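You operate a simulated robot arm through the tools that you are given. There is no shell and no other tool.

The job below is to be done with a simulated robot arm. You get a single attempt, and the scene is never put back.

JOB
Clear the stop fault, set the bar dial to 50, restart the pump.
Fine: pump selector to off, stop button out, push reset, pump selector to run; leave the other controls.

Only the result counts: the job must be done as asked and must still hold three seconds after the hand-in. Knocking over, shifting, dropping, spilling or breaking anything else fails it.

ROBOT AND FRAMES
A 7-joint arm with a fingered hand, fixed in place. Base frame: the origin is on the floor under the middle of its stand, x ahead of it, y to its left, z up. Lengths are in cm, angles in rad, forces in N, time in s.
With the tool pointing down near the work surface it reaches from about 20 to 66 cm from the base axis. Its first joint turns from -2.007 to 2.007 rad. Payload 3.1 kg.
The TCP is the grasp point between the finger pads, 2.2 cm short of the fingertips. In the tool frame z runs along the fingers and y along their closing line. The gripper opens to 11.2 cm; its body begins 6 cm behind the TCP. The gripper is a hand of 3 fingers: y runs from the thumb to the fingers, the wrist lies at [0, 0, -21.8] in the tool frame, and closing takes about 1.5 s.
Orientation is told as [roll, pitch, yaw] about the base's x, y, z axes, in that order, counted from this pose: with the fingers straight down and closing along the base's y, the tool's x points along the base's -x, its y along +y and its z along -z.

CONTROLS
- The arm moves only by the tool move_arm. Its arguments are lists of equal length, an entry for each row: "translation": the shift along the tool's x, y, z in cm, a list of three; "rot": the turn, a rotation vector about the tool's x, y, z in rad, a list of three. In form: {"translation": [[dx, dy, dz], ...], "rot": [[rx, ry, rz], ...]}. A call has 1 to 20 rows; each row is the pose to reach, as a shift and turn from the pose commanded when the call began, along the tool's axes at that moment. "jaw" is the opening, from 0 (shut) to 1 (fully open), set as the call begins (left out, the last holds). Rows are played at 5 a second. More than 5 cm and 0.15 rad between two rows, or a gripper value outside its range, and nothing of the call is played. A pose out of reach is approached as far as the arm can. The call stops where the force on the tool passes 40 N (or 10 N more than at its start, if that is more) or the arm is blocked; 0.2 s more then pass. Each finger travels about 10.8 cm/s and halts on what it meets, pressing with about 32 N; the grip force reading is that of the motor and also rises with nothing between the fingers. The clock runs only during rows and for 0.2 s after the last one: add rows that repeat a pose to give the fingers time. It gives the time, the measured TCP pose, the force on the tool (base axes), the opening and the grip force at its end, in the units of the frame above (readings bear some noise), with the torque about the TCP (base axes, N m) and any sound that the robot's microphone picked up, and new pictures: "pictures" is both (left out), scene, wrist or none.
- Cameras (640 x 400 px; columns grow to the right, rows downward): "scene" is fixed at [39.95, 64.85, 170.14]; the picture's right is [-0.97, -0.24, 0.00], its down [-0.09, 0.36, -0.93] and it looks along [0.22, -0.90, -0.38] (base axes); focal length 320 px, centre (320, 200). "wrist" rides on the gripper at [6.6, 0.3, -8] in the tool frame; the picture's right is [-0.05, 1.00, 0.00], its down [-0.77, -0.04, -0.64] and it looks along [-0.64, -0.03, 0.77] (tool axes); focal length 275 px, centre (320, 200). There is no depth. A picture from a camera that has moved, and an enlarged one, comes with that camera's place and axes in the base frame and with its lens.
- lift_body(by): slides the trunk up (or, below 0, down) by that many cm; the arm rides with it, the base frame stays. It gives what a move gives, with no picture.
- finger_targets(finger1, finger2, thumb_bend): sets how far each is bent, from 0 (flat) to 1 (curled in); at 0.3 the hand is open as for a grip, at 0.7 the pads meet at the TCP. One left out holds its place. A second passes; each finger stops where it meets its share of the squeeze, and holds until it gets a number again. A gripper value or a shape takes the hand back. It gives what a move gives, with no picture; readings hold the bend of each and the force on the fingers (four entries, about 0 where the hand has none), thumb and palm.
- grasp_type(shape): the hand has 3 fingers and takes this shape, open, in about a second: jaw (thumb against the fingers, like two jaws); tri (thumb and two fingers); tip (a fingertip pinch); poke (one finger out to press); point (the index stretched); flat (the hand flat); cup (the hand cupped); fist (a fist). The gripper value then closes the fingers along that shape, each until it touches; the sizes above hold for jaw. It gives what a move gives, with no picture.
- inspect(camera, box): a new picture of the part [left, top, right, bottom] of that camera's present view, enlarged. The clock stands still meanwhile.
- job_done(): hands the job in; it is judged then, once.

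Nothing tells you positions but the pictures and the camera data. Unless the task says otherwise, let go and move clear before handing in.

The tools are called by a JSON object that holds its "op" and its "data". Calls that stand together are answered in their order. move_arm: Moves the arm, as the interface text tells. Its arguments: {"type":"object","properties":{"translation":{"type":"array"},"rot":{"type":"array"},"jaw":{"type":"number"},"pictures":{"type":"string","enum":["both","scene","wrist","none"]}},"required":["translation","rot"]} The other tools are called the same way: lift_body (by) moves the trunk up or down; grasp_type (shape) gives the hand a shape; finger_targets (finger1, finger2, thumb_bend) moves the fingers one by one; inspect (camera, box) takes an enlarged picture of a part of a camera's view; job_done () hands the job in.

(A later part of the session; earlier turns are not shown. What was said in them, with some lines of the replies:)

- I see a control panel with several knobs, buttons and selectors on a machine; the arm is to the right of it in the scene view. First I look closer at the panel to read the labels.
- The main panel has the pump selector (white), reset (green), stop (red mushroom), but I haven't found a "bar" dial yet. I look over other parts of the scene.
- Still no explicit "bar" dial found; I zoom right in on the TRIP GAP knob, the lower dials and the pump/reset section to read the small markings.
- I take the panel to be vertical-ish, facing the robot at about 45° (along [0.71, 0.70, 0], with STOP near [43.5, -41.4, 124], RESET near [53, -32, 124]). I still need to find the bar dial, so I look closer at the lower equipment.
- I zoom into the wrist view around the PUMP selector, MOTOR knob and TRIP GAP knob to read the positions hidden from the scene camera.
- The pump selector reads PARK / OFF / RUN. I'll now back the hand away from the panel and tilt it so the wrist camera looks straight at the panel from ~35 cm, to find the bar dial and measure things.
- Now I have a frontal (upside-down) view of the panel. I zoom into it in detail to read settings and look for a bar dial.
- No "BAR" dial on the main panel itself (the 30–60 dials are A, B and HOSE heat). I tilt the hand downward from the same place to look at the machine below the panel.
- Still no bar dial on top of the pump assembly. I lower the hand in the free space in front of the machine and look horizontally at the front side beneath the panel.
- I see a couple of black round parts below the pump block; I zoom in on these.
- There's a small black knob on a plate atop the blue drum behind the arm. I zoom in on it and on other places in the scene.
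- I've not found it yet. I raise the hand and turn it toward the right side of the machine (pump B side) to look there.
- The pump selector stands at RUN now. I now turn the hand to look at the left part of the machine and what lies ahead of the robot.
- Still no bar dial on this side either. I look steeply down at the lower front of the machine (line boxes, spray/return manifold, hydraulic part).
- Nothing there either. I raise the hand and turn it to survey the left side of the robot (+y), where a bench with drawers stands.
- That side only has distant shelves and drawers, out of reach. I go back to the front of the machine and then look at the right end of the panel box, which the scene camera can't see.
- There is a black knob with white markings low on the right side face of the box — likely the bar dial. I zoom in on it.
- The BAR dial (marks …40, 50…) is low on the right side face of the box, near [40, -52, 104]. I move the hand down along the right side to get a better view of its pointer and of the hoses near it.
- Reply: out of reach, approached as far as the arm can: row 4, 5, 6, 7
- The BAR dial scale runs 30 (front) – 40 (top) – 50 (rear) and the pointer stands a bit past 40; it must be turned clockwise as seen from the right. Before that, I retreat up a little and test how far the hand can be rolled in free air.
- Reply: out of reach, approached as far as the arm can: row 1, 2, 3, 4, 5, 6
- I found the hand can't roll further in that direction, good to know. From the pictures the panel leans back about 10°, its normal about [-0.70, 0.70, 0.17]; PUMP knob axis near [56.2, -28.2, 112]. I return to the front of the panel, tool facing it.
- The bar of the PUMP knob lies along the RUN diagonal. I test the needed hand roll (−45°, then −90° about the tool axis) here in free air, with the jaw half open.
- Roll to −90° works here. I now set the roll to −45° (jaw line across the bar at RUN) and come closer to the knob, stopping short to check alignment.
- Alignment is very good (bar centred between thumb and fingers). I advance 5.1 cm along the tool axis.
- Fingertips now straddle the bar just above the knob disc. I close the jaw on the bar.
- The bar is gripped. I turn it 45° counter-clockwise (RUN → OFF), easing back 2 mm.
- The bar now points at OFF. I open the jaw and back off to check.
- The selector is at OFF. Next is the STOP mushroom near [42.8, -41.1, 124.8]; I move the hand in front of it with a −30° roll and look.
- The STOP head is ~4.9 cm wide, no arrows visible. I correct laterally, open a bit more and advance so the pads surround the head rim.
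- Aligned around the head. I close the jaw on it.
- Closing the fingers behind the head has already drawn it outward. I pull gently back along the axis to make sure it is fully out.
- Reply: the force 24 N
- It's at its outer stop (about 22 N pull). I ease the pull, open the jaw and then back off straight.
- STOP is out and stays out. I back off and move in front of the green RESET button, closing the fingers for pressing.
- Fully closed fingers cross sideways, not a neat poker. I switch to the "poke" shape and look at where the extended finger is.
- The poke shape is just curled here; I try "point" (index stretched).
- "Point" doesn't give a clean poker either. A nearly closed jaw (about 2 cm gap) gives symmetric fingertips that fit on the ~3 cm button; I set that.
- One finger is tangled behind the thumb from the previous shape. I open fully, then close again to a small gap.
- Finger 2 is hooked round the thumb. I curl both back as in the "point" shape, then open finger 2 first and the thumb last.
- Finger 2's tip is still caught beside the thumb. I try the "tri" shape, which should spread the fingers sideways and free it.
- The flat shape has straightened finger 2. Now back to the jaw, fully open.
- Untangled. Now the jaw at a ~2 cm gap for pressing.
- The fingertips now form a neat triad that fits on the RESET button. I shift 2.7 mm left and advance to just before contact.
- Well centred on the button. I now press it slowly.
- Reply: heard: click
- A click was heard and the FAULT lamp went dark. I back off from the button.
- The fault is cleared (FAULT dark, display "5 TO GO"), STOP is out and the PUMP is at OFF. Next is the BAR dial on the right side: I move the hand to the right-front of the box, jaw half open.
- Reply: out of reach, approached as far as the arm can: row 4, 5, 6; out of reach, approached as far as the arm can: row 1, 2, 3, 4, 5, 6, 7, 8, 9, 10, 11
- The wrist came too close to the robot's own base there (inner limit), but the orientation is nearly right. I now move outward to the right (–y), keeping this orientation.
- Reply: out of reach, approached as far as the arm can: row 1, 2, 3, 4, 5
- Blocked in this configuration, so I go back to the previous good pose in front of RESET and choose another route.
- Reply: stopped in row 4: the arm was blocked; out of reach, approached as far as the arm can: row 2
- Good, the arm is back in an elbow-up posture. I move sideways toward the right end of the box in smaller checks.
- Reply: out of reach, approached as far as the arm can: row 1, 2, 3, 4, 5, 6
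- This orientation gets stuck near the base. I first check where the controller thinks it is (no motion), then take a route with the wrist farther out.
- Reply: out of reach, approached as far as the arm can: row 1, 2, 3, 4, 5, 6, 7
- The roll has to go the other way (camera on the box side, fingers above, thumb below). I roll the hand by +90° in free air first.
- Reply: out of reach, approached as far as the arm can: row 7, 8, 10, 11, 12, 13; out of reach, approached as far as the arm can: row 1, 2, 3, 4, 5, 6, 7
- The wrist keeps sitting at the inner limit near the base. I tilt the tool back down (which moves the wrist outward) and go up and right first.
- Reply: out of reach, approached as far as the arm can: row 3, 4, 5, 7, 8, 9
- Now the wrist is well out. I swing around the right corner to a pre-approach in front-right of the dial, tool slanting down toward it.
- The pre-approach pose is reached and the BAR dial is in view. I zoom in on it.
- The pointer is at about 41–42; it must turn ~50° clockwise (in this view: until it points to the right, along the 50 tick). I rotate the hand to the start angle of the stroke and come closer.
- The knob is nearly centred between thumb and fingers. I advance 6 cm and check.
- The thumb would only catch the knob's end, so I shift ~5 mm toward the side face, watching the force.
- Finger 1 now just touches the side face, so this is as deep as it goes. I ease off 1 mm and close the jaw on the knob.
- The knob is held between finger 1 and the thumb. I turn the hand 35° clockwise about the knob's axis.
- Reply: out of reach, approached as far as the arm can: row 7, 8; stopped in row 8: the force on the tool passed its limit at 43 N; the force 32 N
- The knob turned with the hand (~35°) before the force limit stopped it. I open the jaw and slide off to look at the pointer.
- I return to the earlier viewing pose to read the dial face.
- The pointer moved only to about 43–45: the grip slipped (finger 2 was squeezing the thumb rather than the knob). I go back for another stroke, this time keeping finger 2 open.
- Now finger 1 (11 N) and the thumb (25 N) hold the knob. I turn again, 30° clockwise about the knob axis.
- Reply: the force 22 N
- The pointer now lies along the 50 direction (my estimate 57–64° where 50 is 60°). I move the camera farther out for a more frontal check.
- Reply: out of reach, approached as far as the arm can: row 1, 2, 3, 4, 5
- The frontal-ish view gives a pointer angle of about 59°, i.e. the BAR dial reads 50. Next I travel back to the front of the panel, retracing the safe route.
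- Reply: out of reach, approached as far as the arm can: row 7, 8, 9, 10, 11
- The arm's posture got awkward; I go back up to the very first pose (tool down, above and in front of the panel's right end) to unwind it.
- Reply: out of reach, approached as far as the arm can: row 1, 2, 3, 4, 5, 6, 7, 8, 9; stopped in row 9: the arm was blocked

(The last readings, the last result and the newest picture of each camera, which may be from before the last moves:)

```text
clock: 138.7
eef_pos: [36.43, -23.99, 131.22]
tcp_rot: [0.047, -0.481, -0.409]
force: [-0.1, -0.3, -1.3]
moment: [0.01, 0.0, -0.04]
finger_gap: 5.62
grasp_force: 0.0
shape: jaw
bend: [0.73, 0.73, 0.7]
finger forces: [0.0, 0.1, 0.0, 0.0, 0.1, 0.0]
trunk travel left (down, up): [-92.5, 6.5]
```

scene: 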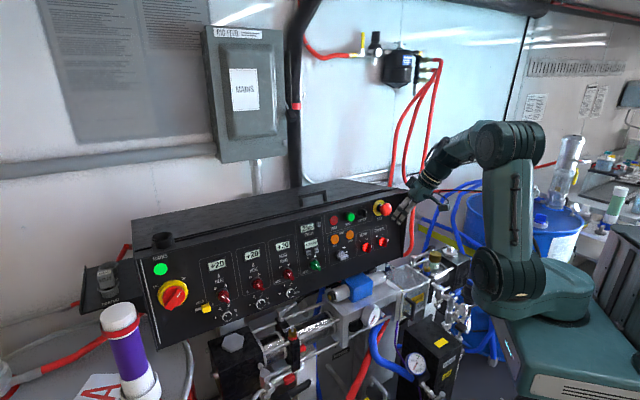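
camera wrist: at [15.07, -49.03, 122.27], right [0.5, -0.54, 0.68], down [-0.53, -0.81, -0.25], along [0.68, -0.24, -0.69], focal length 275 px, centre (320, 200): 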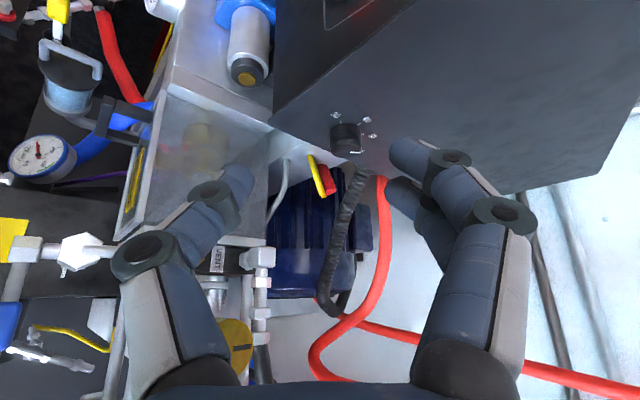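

{"op": "move_arm", "data": {"translation": [[1.1, 2.5, 1.2], [2.2, 4.9, 2.3], [3.3, 7.4, 3.5], [4.4, 9.9, 4.6], [5.5, 12.4, 5.8], [5.5, 12.4, 5.8]], "rot": [[0.056, -0.062, 0.062], [0.112, -0.124, 0.124], [0.168, -0.186, 0.185], [0.224, -0.248, 0.247], [0.28, -0.31, 0.309], [0.28, -0.31, 0.309]], "pictures": "both"}}

```text
clock: 140.1
eef_pos: [39.24, -11.18, 124.4]
tcp_rot: [-0.005, -0.788, -0.797]
force: [-0.8, 0.5, -0.9]
moment: [0.01, 0.0, -0.02]
finger_gap: 5.57
grasp_force: 0.1
shape: jaw
bend: [0.73, 0.73, 0.7]
finger forces: [0.1, 0.0, 0.0, 0.0, 0.1, 0.0]
out of reach, approached as far as the arm can: row 4, 5
trunk travel left (down, up): [-92.5, 6.5]
camera wrist: at [32.27, -3.48, 125.41], right [0.74, 0.67, 0.03], down [0.04, -0.09, 1.0], along [0.67, -0.73, -0.09], focal length 275 px, centre (320, 200)
```

scene: 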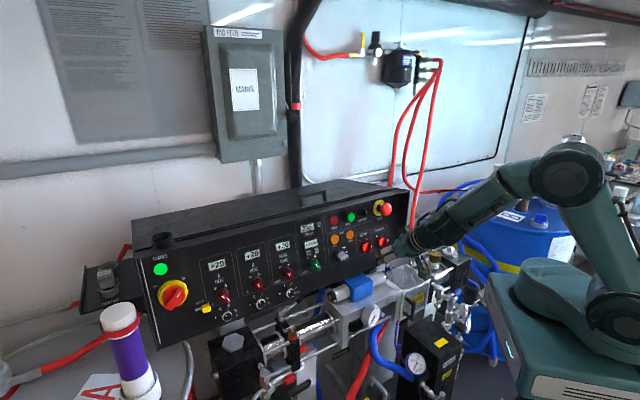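
wrist: 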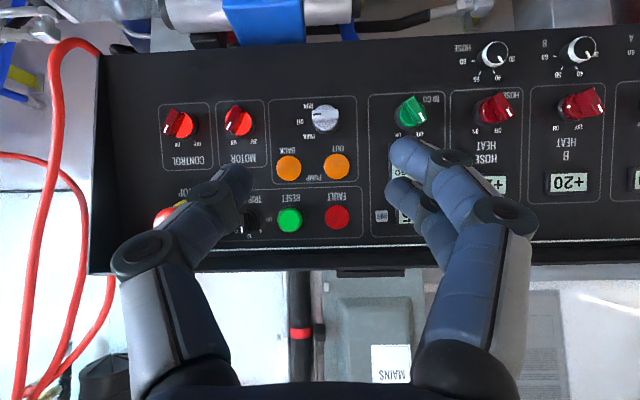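

{"op": "move_arm", "data": {"translation": [[0.1, 0, 2.7], [0.2, 0, 5.3], [0.2, 0.1, 8.0], [0.3, 0.1, 10.6], [0.4, 0.1, 13.3], [0.4, 0.1, 13.3]], "rot": [[0, -0.123, 0], [0, -0.245, 0], [0, -0.368, 0], [0, -0.49, 0], [0, -0.613, 0], [0, -0.613, 0]], "pictures": "both"}}

```text
clock: 141.5
eef_pos: [45.6, -17.46, 114.67]
tcp_rot: [-0.004, -1.402, -0.793]
force: [-0.1, -0.9, 0.2]
moment: [0.0, -0.01, -0.01]
finger_gap: 5.58
grasp_force: 0.0
shape: jaw
bend: [0.73, 0.73, 0.7]
finger forces: [0.0, 0.1, 0.1, 0.0, 0.1, 0.1]
out of reach, approached as far as the arm can: row 1, 2
trunk travel left (down, up): [-92.5, 6.5]
camera wrist: at [39.56, -10.79, 109.5], right [0.72, 0.69, 0.05], down [-0.37, 0.33, 0.87], along [0.59, -0.64, 0.5], focal length 275 px, centre (320, 200)
```

scene: 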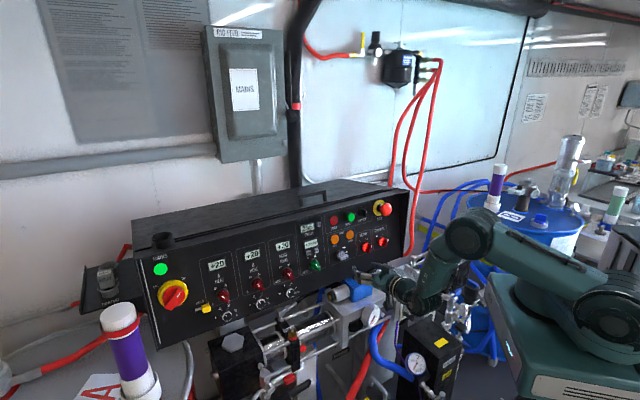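
wrist: 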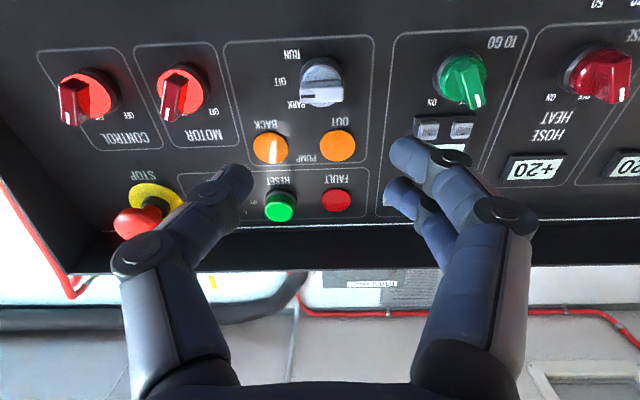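

At the pre-approach for the PUMP knob. I roll the hand −90° so the jaw closes vertically across the bar at OFF.

{"op": "move_arm", "data": {"translation": [[0, 0, 0], [0, 0, 0], [0, 0, 0], [0, 0, 0], [0, 0, 0], [0, 0, 0], [0, 0, 0], [0, 0, 0], [0, 0, 0], [0, 0, 0], [0, 0, 0], [0, 0, 0], [0, 0, 0]], "rot": [[0, 0, -0.13], [0, 0, -0.26], [0, 0, -0.39], [0, 0, -0.52], [0, 0, -0.65], [0, 0, -0.78], [0, 0, -0.91], [0, 0, -1.04], [0, 0, -1.17], [0, 0, -1.3], [0, 0, -1.43], [0, 0, -1.57], [0, 0, -1.57]], "jaw": 0.45, "pictures": "both"}}

```text
clock: 144.3
eef_pos: [45.69, -17.42, 114.69]
tcp_rot: [-1.398, 0.003, 0.773]
force: [-0.3, 0.8, -0.3]
moment: [-0.03, 0.02, 0.02]
finger_gap: 5.08
grasp_force: 0.0
shape: jaw
bend: [0.73, 0.73, 0.7]
finger forces: [0.0, 0.0, 0.0, 0.0, 0.0, 0.0]
trunk travel left (down, up): [-92.5, 6.5]
camera wrist: at [35.44, -16.41, 115.75], right [-0.09, 0.15, -0.98], down [0.12, 0.98, 0.14], along [0.99, -0.1, -0.1], focal length 275 px, centre (320, 200)
```

scene: 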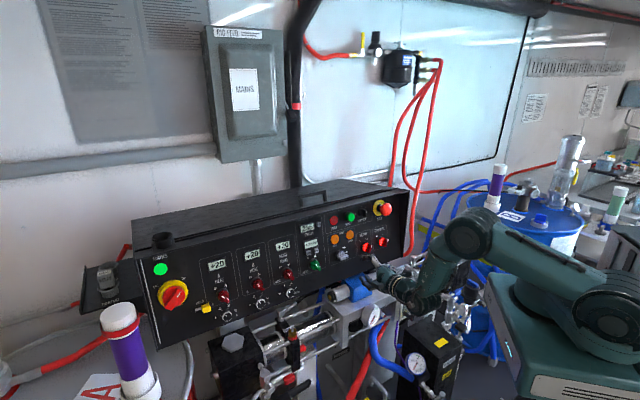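
wrist: 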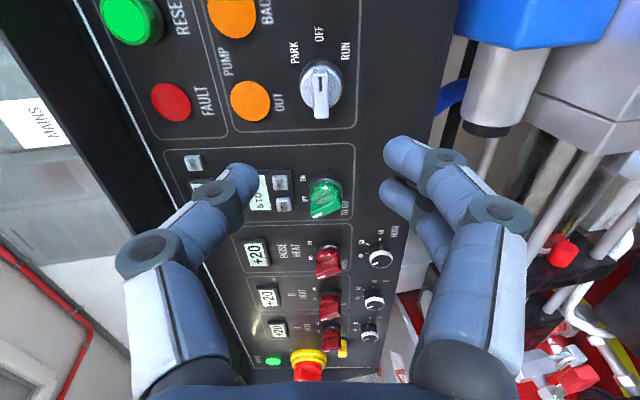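

{"op": "move_arm", "data": {"translation": [[0, 0, 2.0], [0, 0, 4.0], [0, 0, 6.0], [0, 0, 7.5], [0, 0, 7.5]], "rot": [[0, 0, 0], [0, 0, 0], [0, 0, 0], [0, 0, 0], [0, 0, 0]], "pictures": "wrist"}}

{"op": "inspect", "data": {"camera": "wrist", "box": [220, 60, 440, 220]}}

```text
clock: 145.5
eef_pos: [50.77, -22.82, 113.4]
tcp_rot: [-1.399, 0.003, 0.774]
force: [-0.1, 0.6, -0.2]
moment: [0.01, 0.01, 0.0]
finger_gap: 5.11
grasp_force: 0.0
shape: jaw
bend: [0.73, 0.73, 0.7]
finger forces: [0.0, 0.1, 0.0, 0.1, 0.0, 0.1]
trunk travel left (down, up): [-92.5, 6.5]
camera wrist: at [40.55, -21.68, 114.42], right [-0.09, 0.15, -0.98], down [0.12, 0.98, 0.14], along [0.99, -0.1, -0.1], focal length 275 px, centre (320, 200)
```

wrist: 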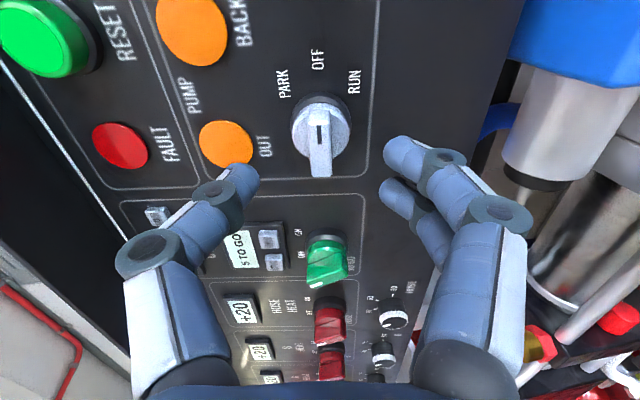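

```text
2.50 times, centred on (330, 140) of wrist
camera zoom: at [40.55, -21.68, 114.42], right [-0.09, 0.15, -0.98], down [0.12, 0.98, 0.14], along [0.99, -0.1, -0.1], focal length 688 px, centre (295, 350)
```

zoom: 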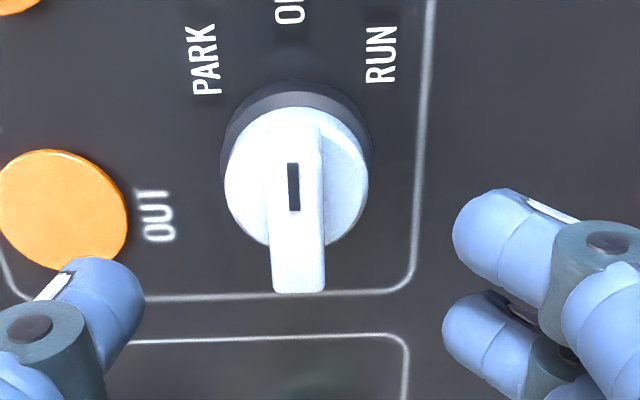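

Aligned with the bar. I advance 3.7 cm and close the jaw on it.

{"op": "move_arm", "data": {"translation": [[0, 0, 1.2], [0, 0, 2.4], [0, 0, 3.65], [0, 0, 3.65]], "rot": [[0, 0, 0], [0, 0, 0], [0, 0, 0], [0, 0, 0]], "pictures": "wrist"}}

{"op": "move_arm", "data": {"translation": [[0, 0, 0], [0, 0, 0], [0, 0, 0], [0, 0, 0], [0, 0, 0], [0, 0, 0], [0, 0, 0], [0, 0, 0]], "rot": [[0, 0, 0], [0, 0, 0], [0, 0, 0], [0, 0, 0], [0, 0, 0], [0, 0, 0], [0, 0, 0], [0, 0, 0]], "jaw": 0.0, "pictures": "wrist"}}

```text
clock: 146.5
eef_pos: [53.38, -25.25, 112.76]
tcp_rot: [-1.398, 0.002, 0.773]
force: [-0.6, 0.1, -0.3]
moment: [-0.02, -0.03, -0.01]
finger_gap: 5.09
grasp_force: 0.1
shape: jaw
bend: [0.73, 0.73, 0.7]
finger forces: [0.0, 0.0, 0.0, 0.0, 0.0, 0.0]
trunk travel left (down, up): [-92.5, 6.5]
camera wrist: at [43.12, -24.17, 113.85], right [-0.09, 0.15, -0.98], down [0.12, 0.98, 0.14], along [0.99, -0.1, -0.1], focal length 275 px, centre (320, 200)
```

wrist: 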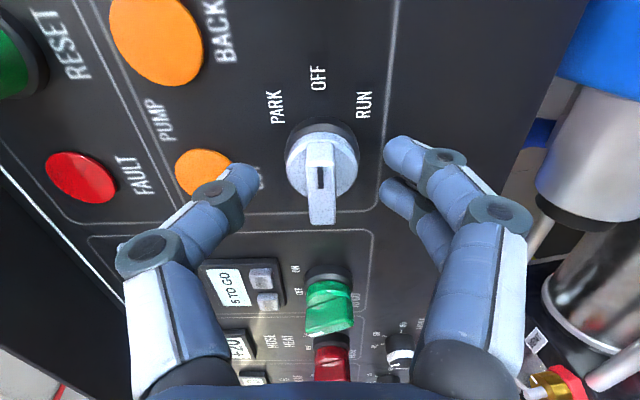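

```text
clock: 148.3
eef_pos: [53.31, -25.21, 112.84]
tcp_rot: [-1.397, 0.001, 0.775]
force: [-8.6, 7.7, -7.8]
moment: [0.26, 0.29, -0.04]
finger_gap: 1.78
grasp_force: 32.3
shape: jaw
bend: [0.73, 0.73, 0.7]
finger forces: [18.6, 18.0, 0.0, 0.0, 31.4, 0.1]
trunk travel left (down, up): [-92.5, 6.5]
camera wrist: at [43.0, -24.02, 113.84], right [-0.09, 0.15, -0.98], down [0.12, 0.98, 0.14], along [0.99, -0.1, -0.1], focal length 275 px, centre (320, 200)
```

wrist: 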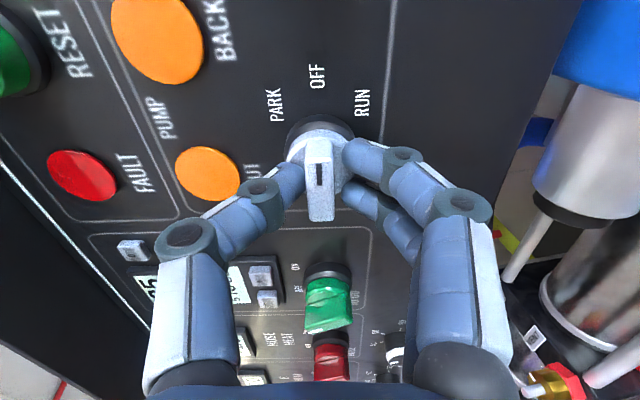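

Gripped. I turn the selector 45° clockwise (OFF → RUN).

{"op": "move_arm", "data": {"translation": [[0, 0, -0.1], [0, 0, -0.2], [0, 0, -0.2], [0, 0, -0.2], [0, 0, -0.2], [0, 0, -0.2], [0, 0, -0.2], [0, 0, -0.2], [0, 0, -0.2]], "rot": [[0, 0, 0.1], [0, 0, 0.2], [0, 0, 0.3], [0, 0, 0.4], [0, 0, 0.5], [0, 0, 0.6], [0, 0, 0.7], [0, 0, 0.785], [0, 0, 0.785]], "pictures": "wrist"}}

{"op": "inspect", "data": {"camera": "wrist", "box": [220, 60, 440, 220]}}

{"op": "inspect", "data": {"camera": "scene", "box": [290, 180, 420, 280]}}

```text
clock: 150.3
eef_pos: [53.15, -25.23, 112.8]
tcp_rot: [-1.331, -0.769, 0.601]
force: [-4.2, 5.8, -9.3]
moment: [0.23, 0.31, 0.16]
finger_gap: 1.69
grasp_force: 32.2
shape: jaw
bend: [0.73, 0.73, 0.7]
finger forces: [19.1, 15.6, 0.0, 0.1, 25.9, 0.0]
trunk travel left (down, up): [-92.5, 6.5]
camera wrist: at [43.95, -21.96, 109.33], right [0.45, 0.6, -0.66], down [0.0, 0.74, 0.67], along [0.89, -0.3, 0.33], focal length 275 px, centre (320, 200)
```

wrist: 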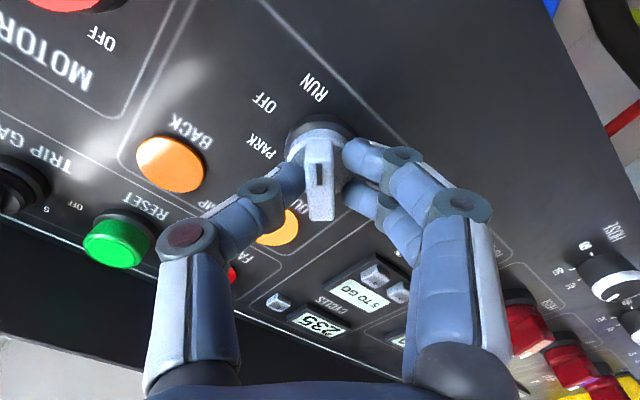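

```text
2.50 times, centred on (330, 140) of wrist
camera zoom: at [43.95, -21.96, 109.33], right [0.45, 0.6, -0.66], down [0.0, 0.74, 0.67], along [0.89, -0.3, 0.33], focal length 688 px, centre (295, 350)
```

zoom: 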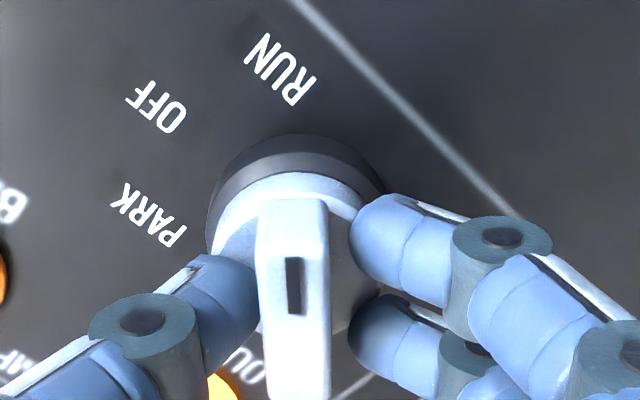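

```text
4.00 times, centred on (355, 230) of scene
camera zoom: at [39.95, 64.85, 170.14], right [-0.97, -0.24, 0.0], down [-0.09, 0.36, -0.93], along [0.22, -0.9, -0.38], focal length 1282 px, centre (180, 80)
```

zoom: 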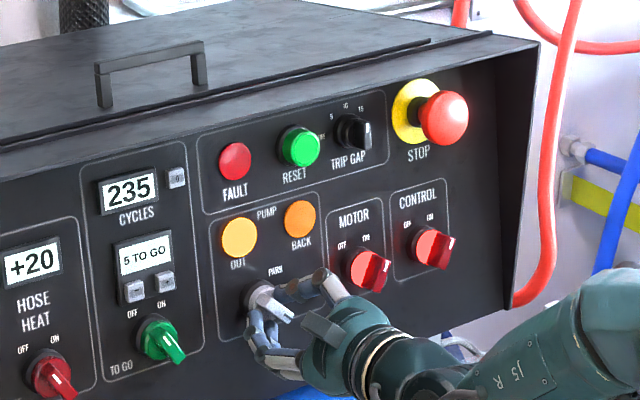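

The selector points at RUN and the OUT lamp has lit up. I open the jaw and back away.

{"op": "move_arm", "data": {"translation": [[0, 0, 0], [0, 0, 0], [0, 0, 0], [0, 0, 0], [0, 0, -1.5], [0, 0, -3.5], [0, 0, -6.0], [0, 0, -9.0], [0, 0, -9.0]], "rot": [[0, 0, 0], [0, 0, 0], [0, 0, 0], [0, 0, 0], [0, 0, 0], [0, 0, 0], [0, 0, 0], [0, 0, 0], [0, 0, 0]], "jaw": 0.5, "pictures": "both"}}

{"op": "inspect", "data": {"camera": "wrist", "box": [240, 20, 440, 170]}}

{"op": "inspect", "data": {"camera": "scene", "box": [290, 180, 420, 280]}}

{"op": "inspect", "data": {"camera": "scene", "box": [130, 220, 310, 340]}}

```text
clock: 152.3
eef_pos: [47.04, -19.01, 114.33]
tcp_rot: [-1.33, -0.769, 0.605]
force: [0.0, -0.3, -0.3]
moment: [0.01, 0.01, 0.04]
finger_gap: 5.55
grasp_force: 0.0
shape: jaw
bend: [0.73, 0.73, 0.7]
finger forces: [0.0, 0.0, 0.0, 0.1, 0.1, 0.0]
trunk travel left (down, up): [-92.5, 6.5]
camera wrist: at [37.77, -15.71, 110.91], right [0.45, 0.6, -0.66], down [0.0, 0.74, 0.67], along [0.89, -0.3, 0.33], focal length 275 px, centre (320, 200)
```

scene: 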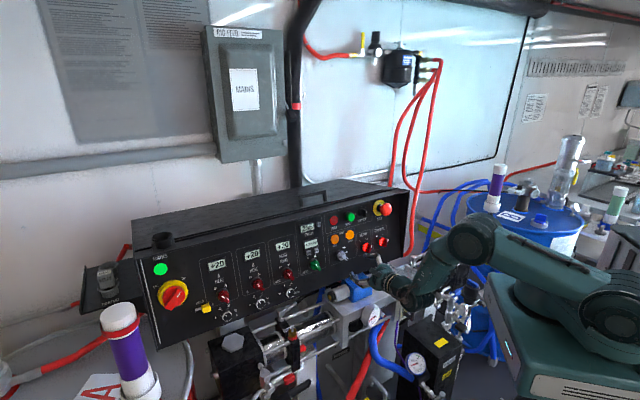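
wrist: 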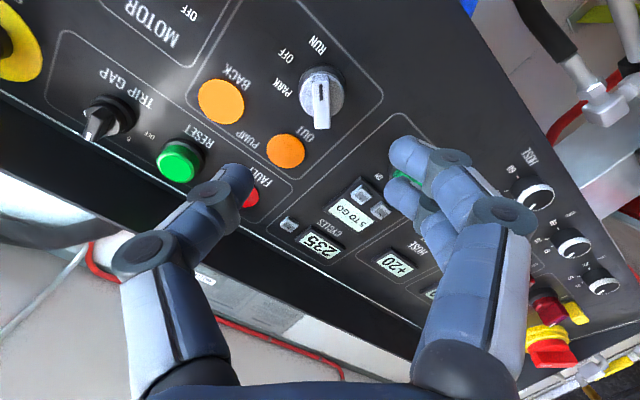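

```text
2.67 times, centred on (340, 95) of wrist
camera zoom: at [37.77, -15.71, 110.91], right [0.45, 0.6, -0.66], down [0.0, 0.74, 0.67], along [0.89, -0.3, 0.33], focal length 734 px, centre (267, 480)
```

zoom: 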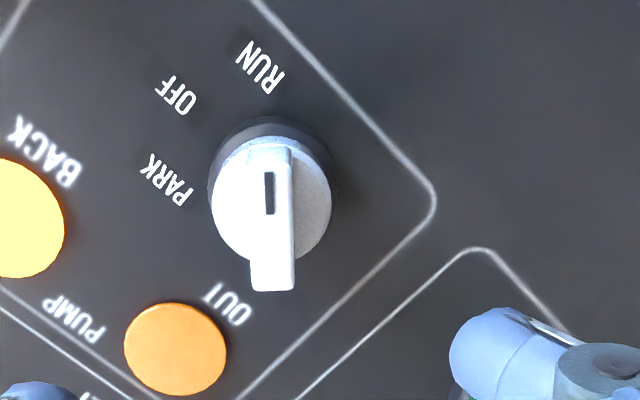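

```text
4.00 times, centred on (355, 230) of scene
camera zoom: at [39.95, 64.85, 170.14], right [-0.97, -0.24, 0.0], down [-0.09, 0.36, -0.93], along [0.22, -0.9, -0.38], focal length 1282 px, centre (180, 80)
```

zoom: 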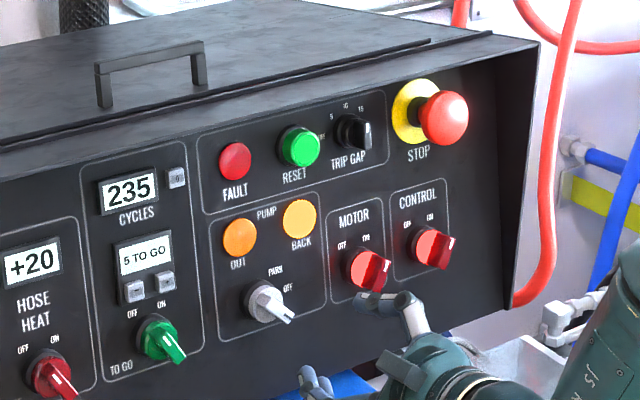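

```text
3.33 times, centred on (220, 280) of scene
camera zoom: at [39.95, 64.85, 170.14], right [-0.97, -0.24, 0.0], down [-0.09, 0.36, -0.93], along [0.22, -0.9, -0.38], focal length 1068 px, centre (653, -67)
```

zoom: 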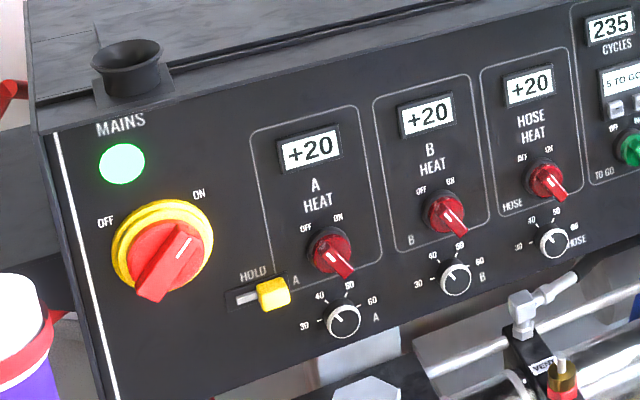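

The pump is running (OUT/BACK lamps alternate), FAULT is off and STOP is out. I check the pressure gauges, which may confirm the BAR setting.

{"op": "inspect", "data": {"camera": "scene", "box": [390, 335, 450, 385]}}

{"op": "inspect", "data": {"camera": "scene", "box": [345, 295, 400, 335]}}

{"op": "inspect", "data": {"camera": "scene", "box": [440, 280, 520, 370]}}

```text
8.00 times, centred on (420, 360) of scene
camera zoom: at [39.95, 64.85, 170.14], right [-0.97, -0.24, 0.0], down [-0.09, 0.36, -0.93], along [0.22, -0.9, -0.38], focal length 2564 px, centre (-480, -1080)
```

zoom: 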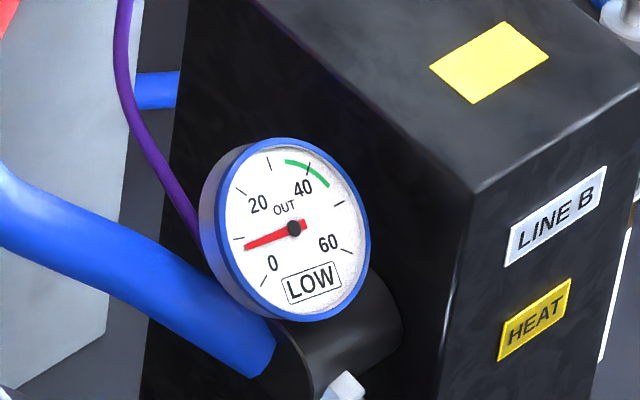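

```text
10.00 times, centred on (372, 315) of scene
camera zoom: at [39.95, 64.85, 170.14], right [-0.97, -0.24, 0.0], down [-0.09, 0.36, -0.93], along [0.22, -0.9, -0.38], focal length 3205 px, centre (-205, -950)
```

zoom: 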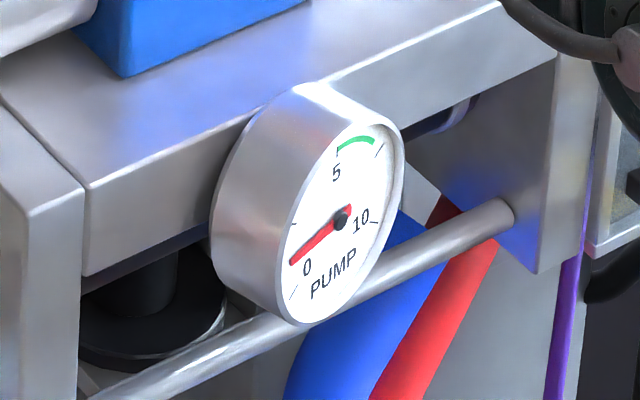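

```text
4.44 times, centred on (480, 325) of scene
camera zoom: at [39.95, 64.85, 170.14], right [-0.97, -0.24, 0.0], down [-0.09, 0.36, -0.93], along [0.22, -0.9, -0.38], focal length 1425 px, centre (-391, -356)
```

zoom: 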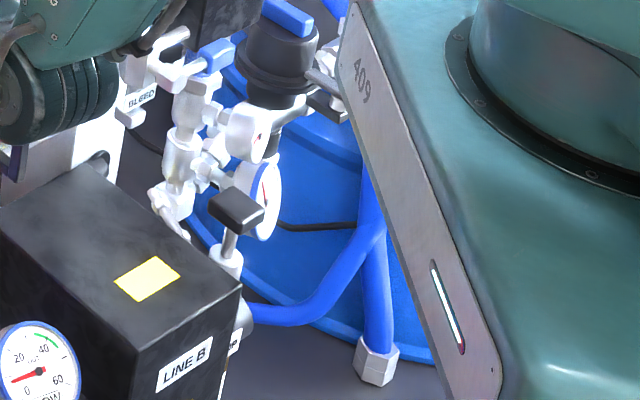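

Gauges are rising. I hold clear for a few seconds and look again.

{"op": "move_arm", "data": {"translation": [[0, 0, 0], [0, 0, 0], [0, 0, 0], [0, 0, 0], [0, 0, 0], [0, 0, 0], [0, 0, 0], [0, 0, 0], [0, 0, 0], [0, 0, 0], [0, 0, 0], [0, 0, 0], [0, 0, 0], [0, 0, 0], [0, 0, 0], [0, 0, 0], [0, 0, 0], [0, 0, 0], [0, 0, 0], [0, 0, 0]], "rot": [[0, 0, 0], [0, 0, 0], [0, 0, 0], [0, 0, 0], [0, 0, 0], [0, 0, 0], [0, 0, 0], [0, 0, 0], [0, 0, 0], [0, 0, 0], [0, 0, 0], [0, 0, 0], [0, 0, 0], [0, 0, 0], [0, 0, 0], [0, 0, 0], [0, 0, 0], [0, 0, 0], [0, 0, 0], [0, 0, 0]], "pictures": "none"}}

{"op": "inspect", "data": {"camera": "scene", "box": [390, 335, 450, 385]}}

{"op": "inspect", "data": {"camera": "scene", "box": [345, 295, 400, 335]}}

{"op": "inspect", "data": {"camera": "scene", "box": [290, 180, 420, 280]}}

```text
clock: 156.5
eef_pos: [46.95, -18.98, 114.4]
tcp_rot: [-1.329, -0.771, 0.605]
force: [0.4, 0.6, 0.6]
moment: [0.01, -0.05, 0.0]
finger_gap: 5.54
grasp_force: 0.0
shape: jaw
bend: [0.73, 0.73, 0.7]
finger forces: [0.1, 0.0, 0.1, 0.0, 0.0, 0.0]
trunk travel left (down, up): [-92.5, 6.5]
```

```text
8.00 times, centred on (420, 360) of scene
camera zoom: at [39.95, 64.85, 170.14], right [-0.97, -0.24, 0.0], down [-0.09, 0.36, -0.93], along [0.22, -0.9, -0.38], focal length 2564 px, centre (-480, -1080)
```

zoom: 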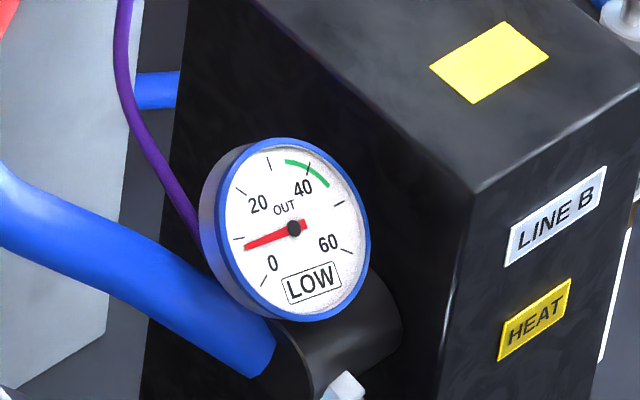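

```text
10.00 times, centred on (372, 315) of scene
camera zoom: at [39.95, 64.85, 170.14], right [-0.97, -0.24, 0.0], down [-0.09, 0.36, -0.93], along [0.22, -0.9, -0.38], focal length 3205 px, centre (-205, -950)
```

zoom: 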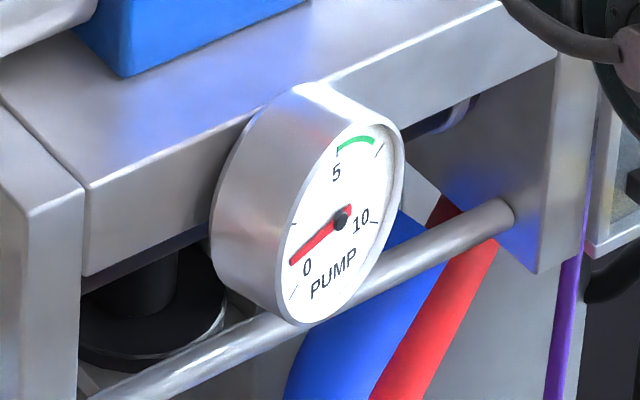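

```text
4.00 times, centred on (355, 230) of scene
camera zoom: at [39.95, 64.85, 170.14], right [-0.97, -0.24, 0.0], down [-0.09, 0.36, -0.93], along [0.22, -0.9, -0.38], focal length 1282 px, centre (180, 80)
```

zoom: 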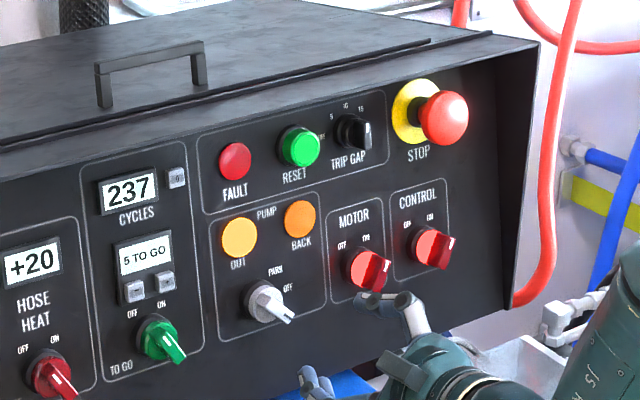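

Everything stands as asked: PUMP at RUN and cycling (count rising to 237), FAULT dark, STOP out, BAR dial at 50, other controls unchanged, and the hand is clear. I hand the job in.

{"op": "job_done", "data": {}}

```text
The job is handed in.
```

The job is handed in, and I don't have the verdict yet. At hand-in the fault was cleared, the pump was running and the hand was clear of the panel.

- **Stop fault:** I turned the pump selector to off, pulled the stop button out to its stop, and pressed reset. The reset clicked and the fault lamp went dark.
- **Bar dial:** It sits on the right side of the panel box. I turned it from about 41–42 to about 50. By the tick marks the pointer was at 59 degrees, give or take 4, and 50 is at 60 degrees. I read this off angled wrist-camera pictures and could not get a straight-on view.
- **Pump:** The selector is at run. The out and back lamps alternate and the cycle count went from 235 to 237.
- **Output pressure:** The line B gauge still reads low, at about 7, so it doesn't confirm the 50 setting. I think the spray valves are still on return, but I didn't check that.
- **Other controls:** I touched none of the others, and on the last close-ups they looked unchanged.
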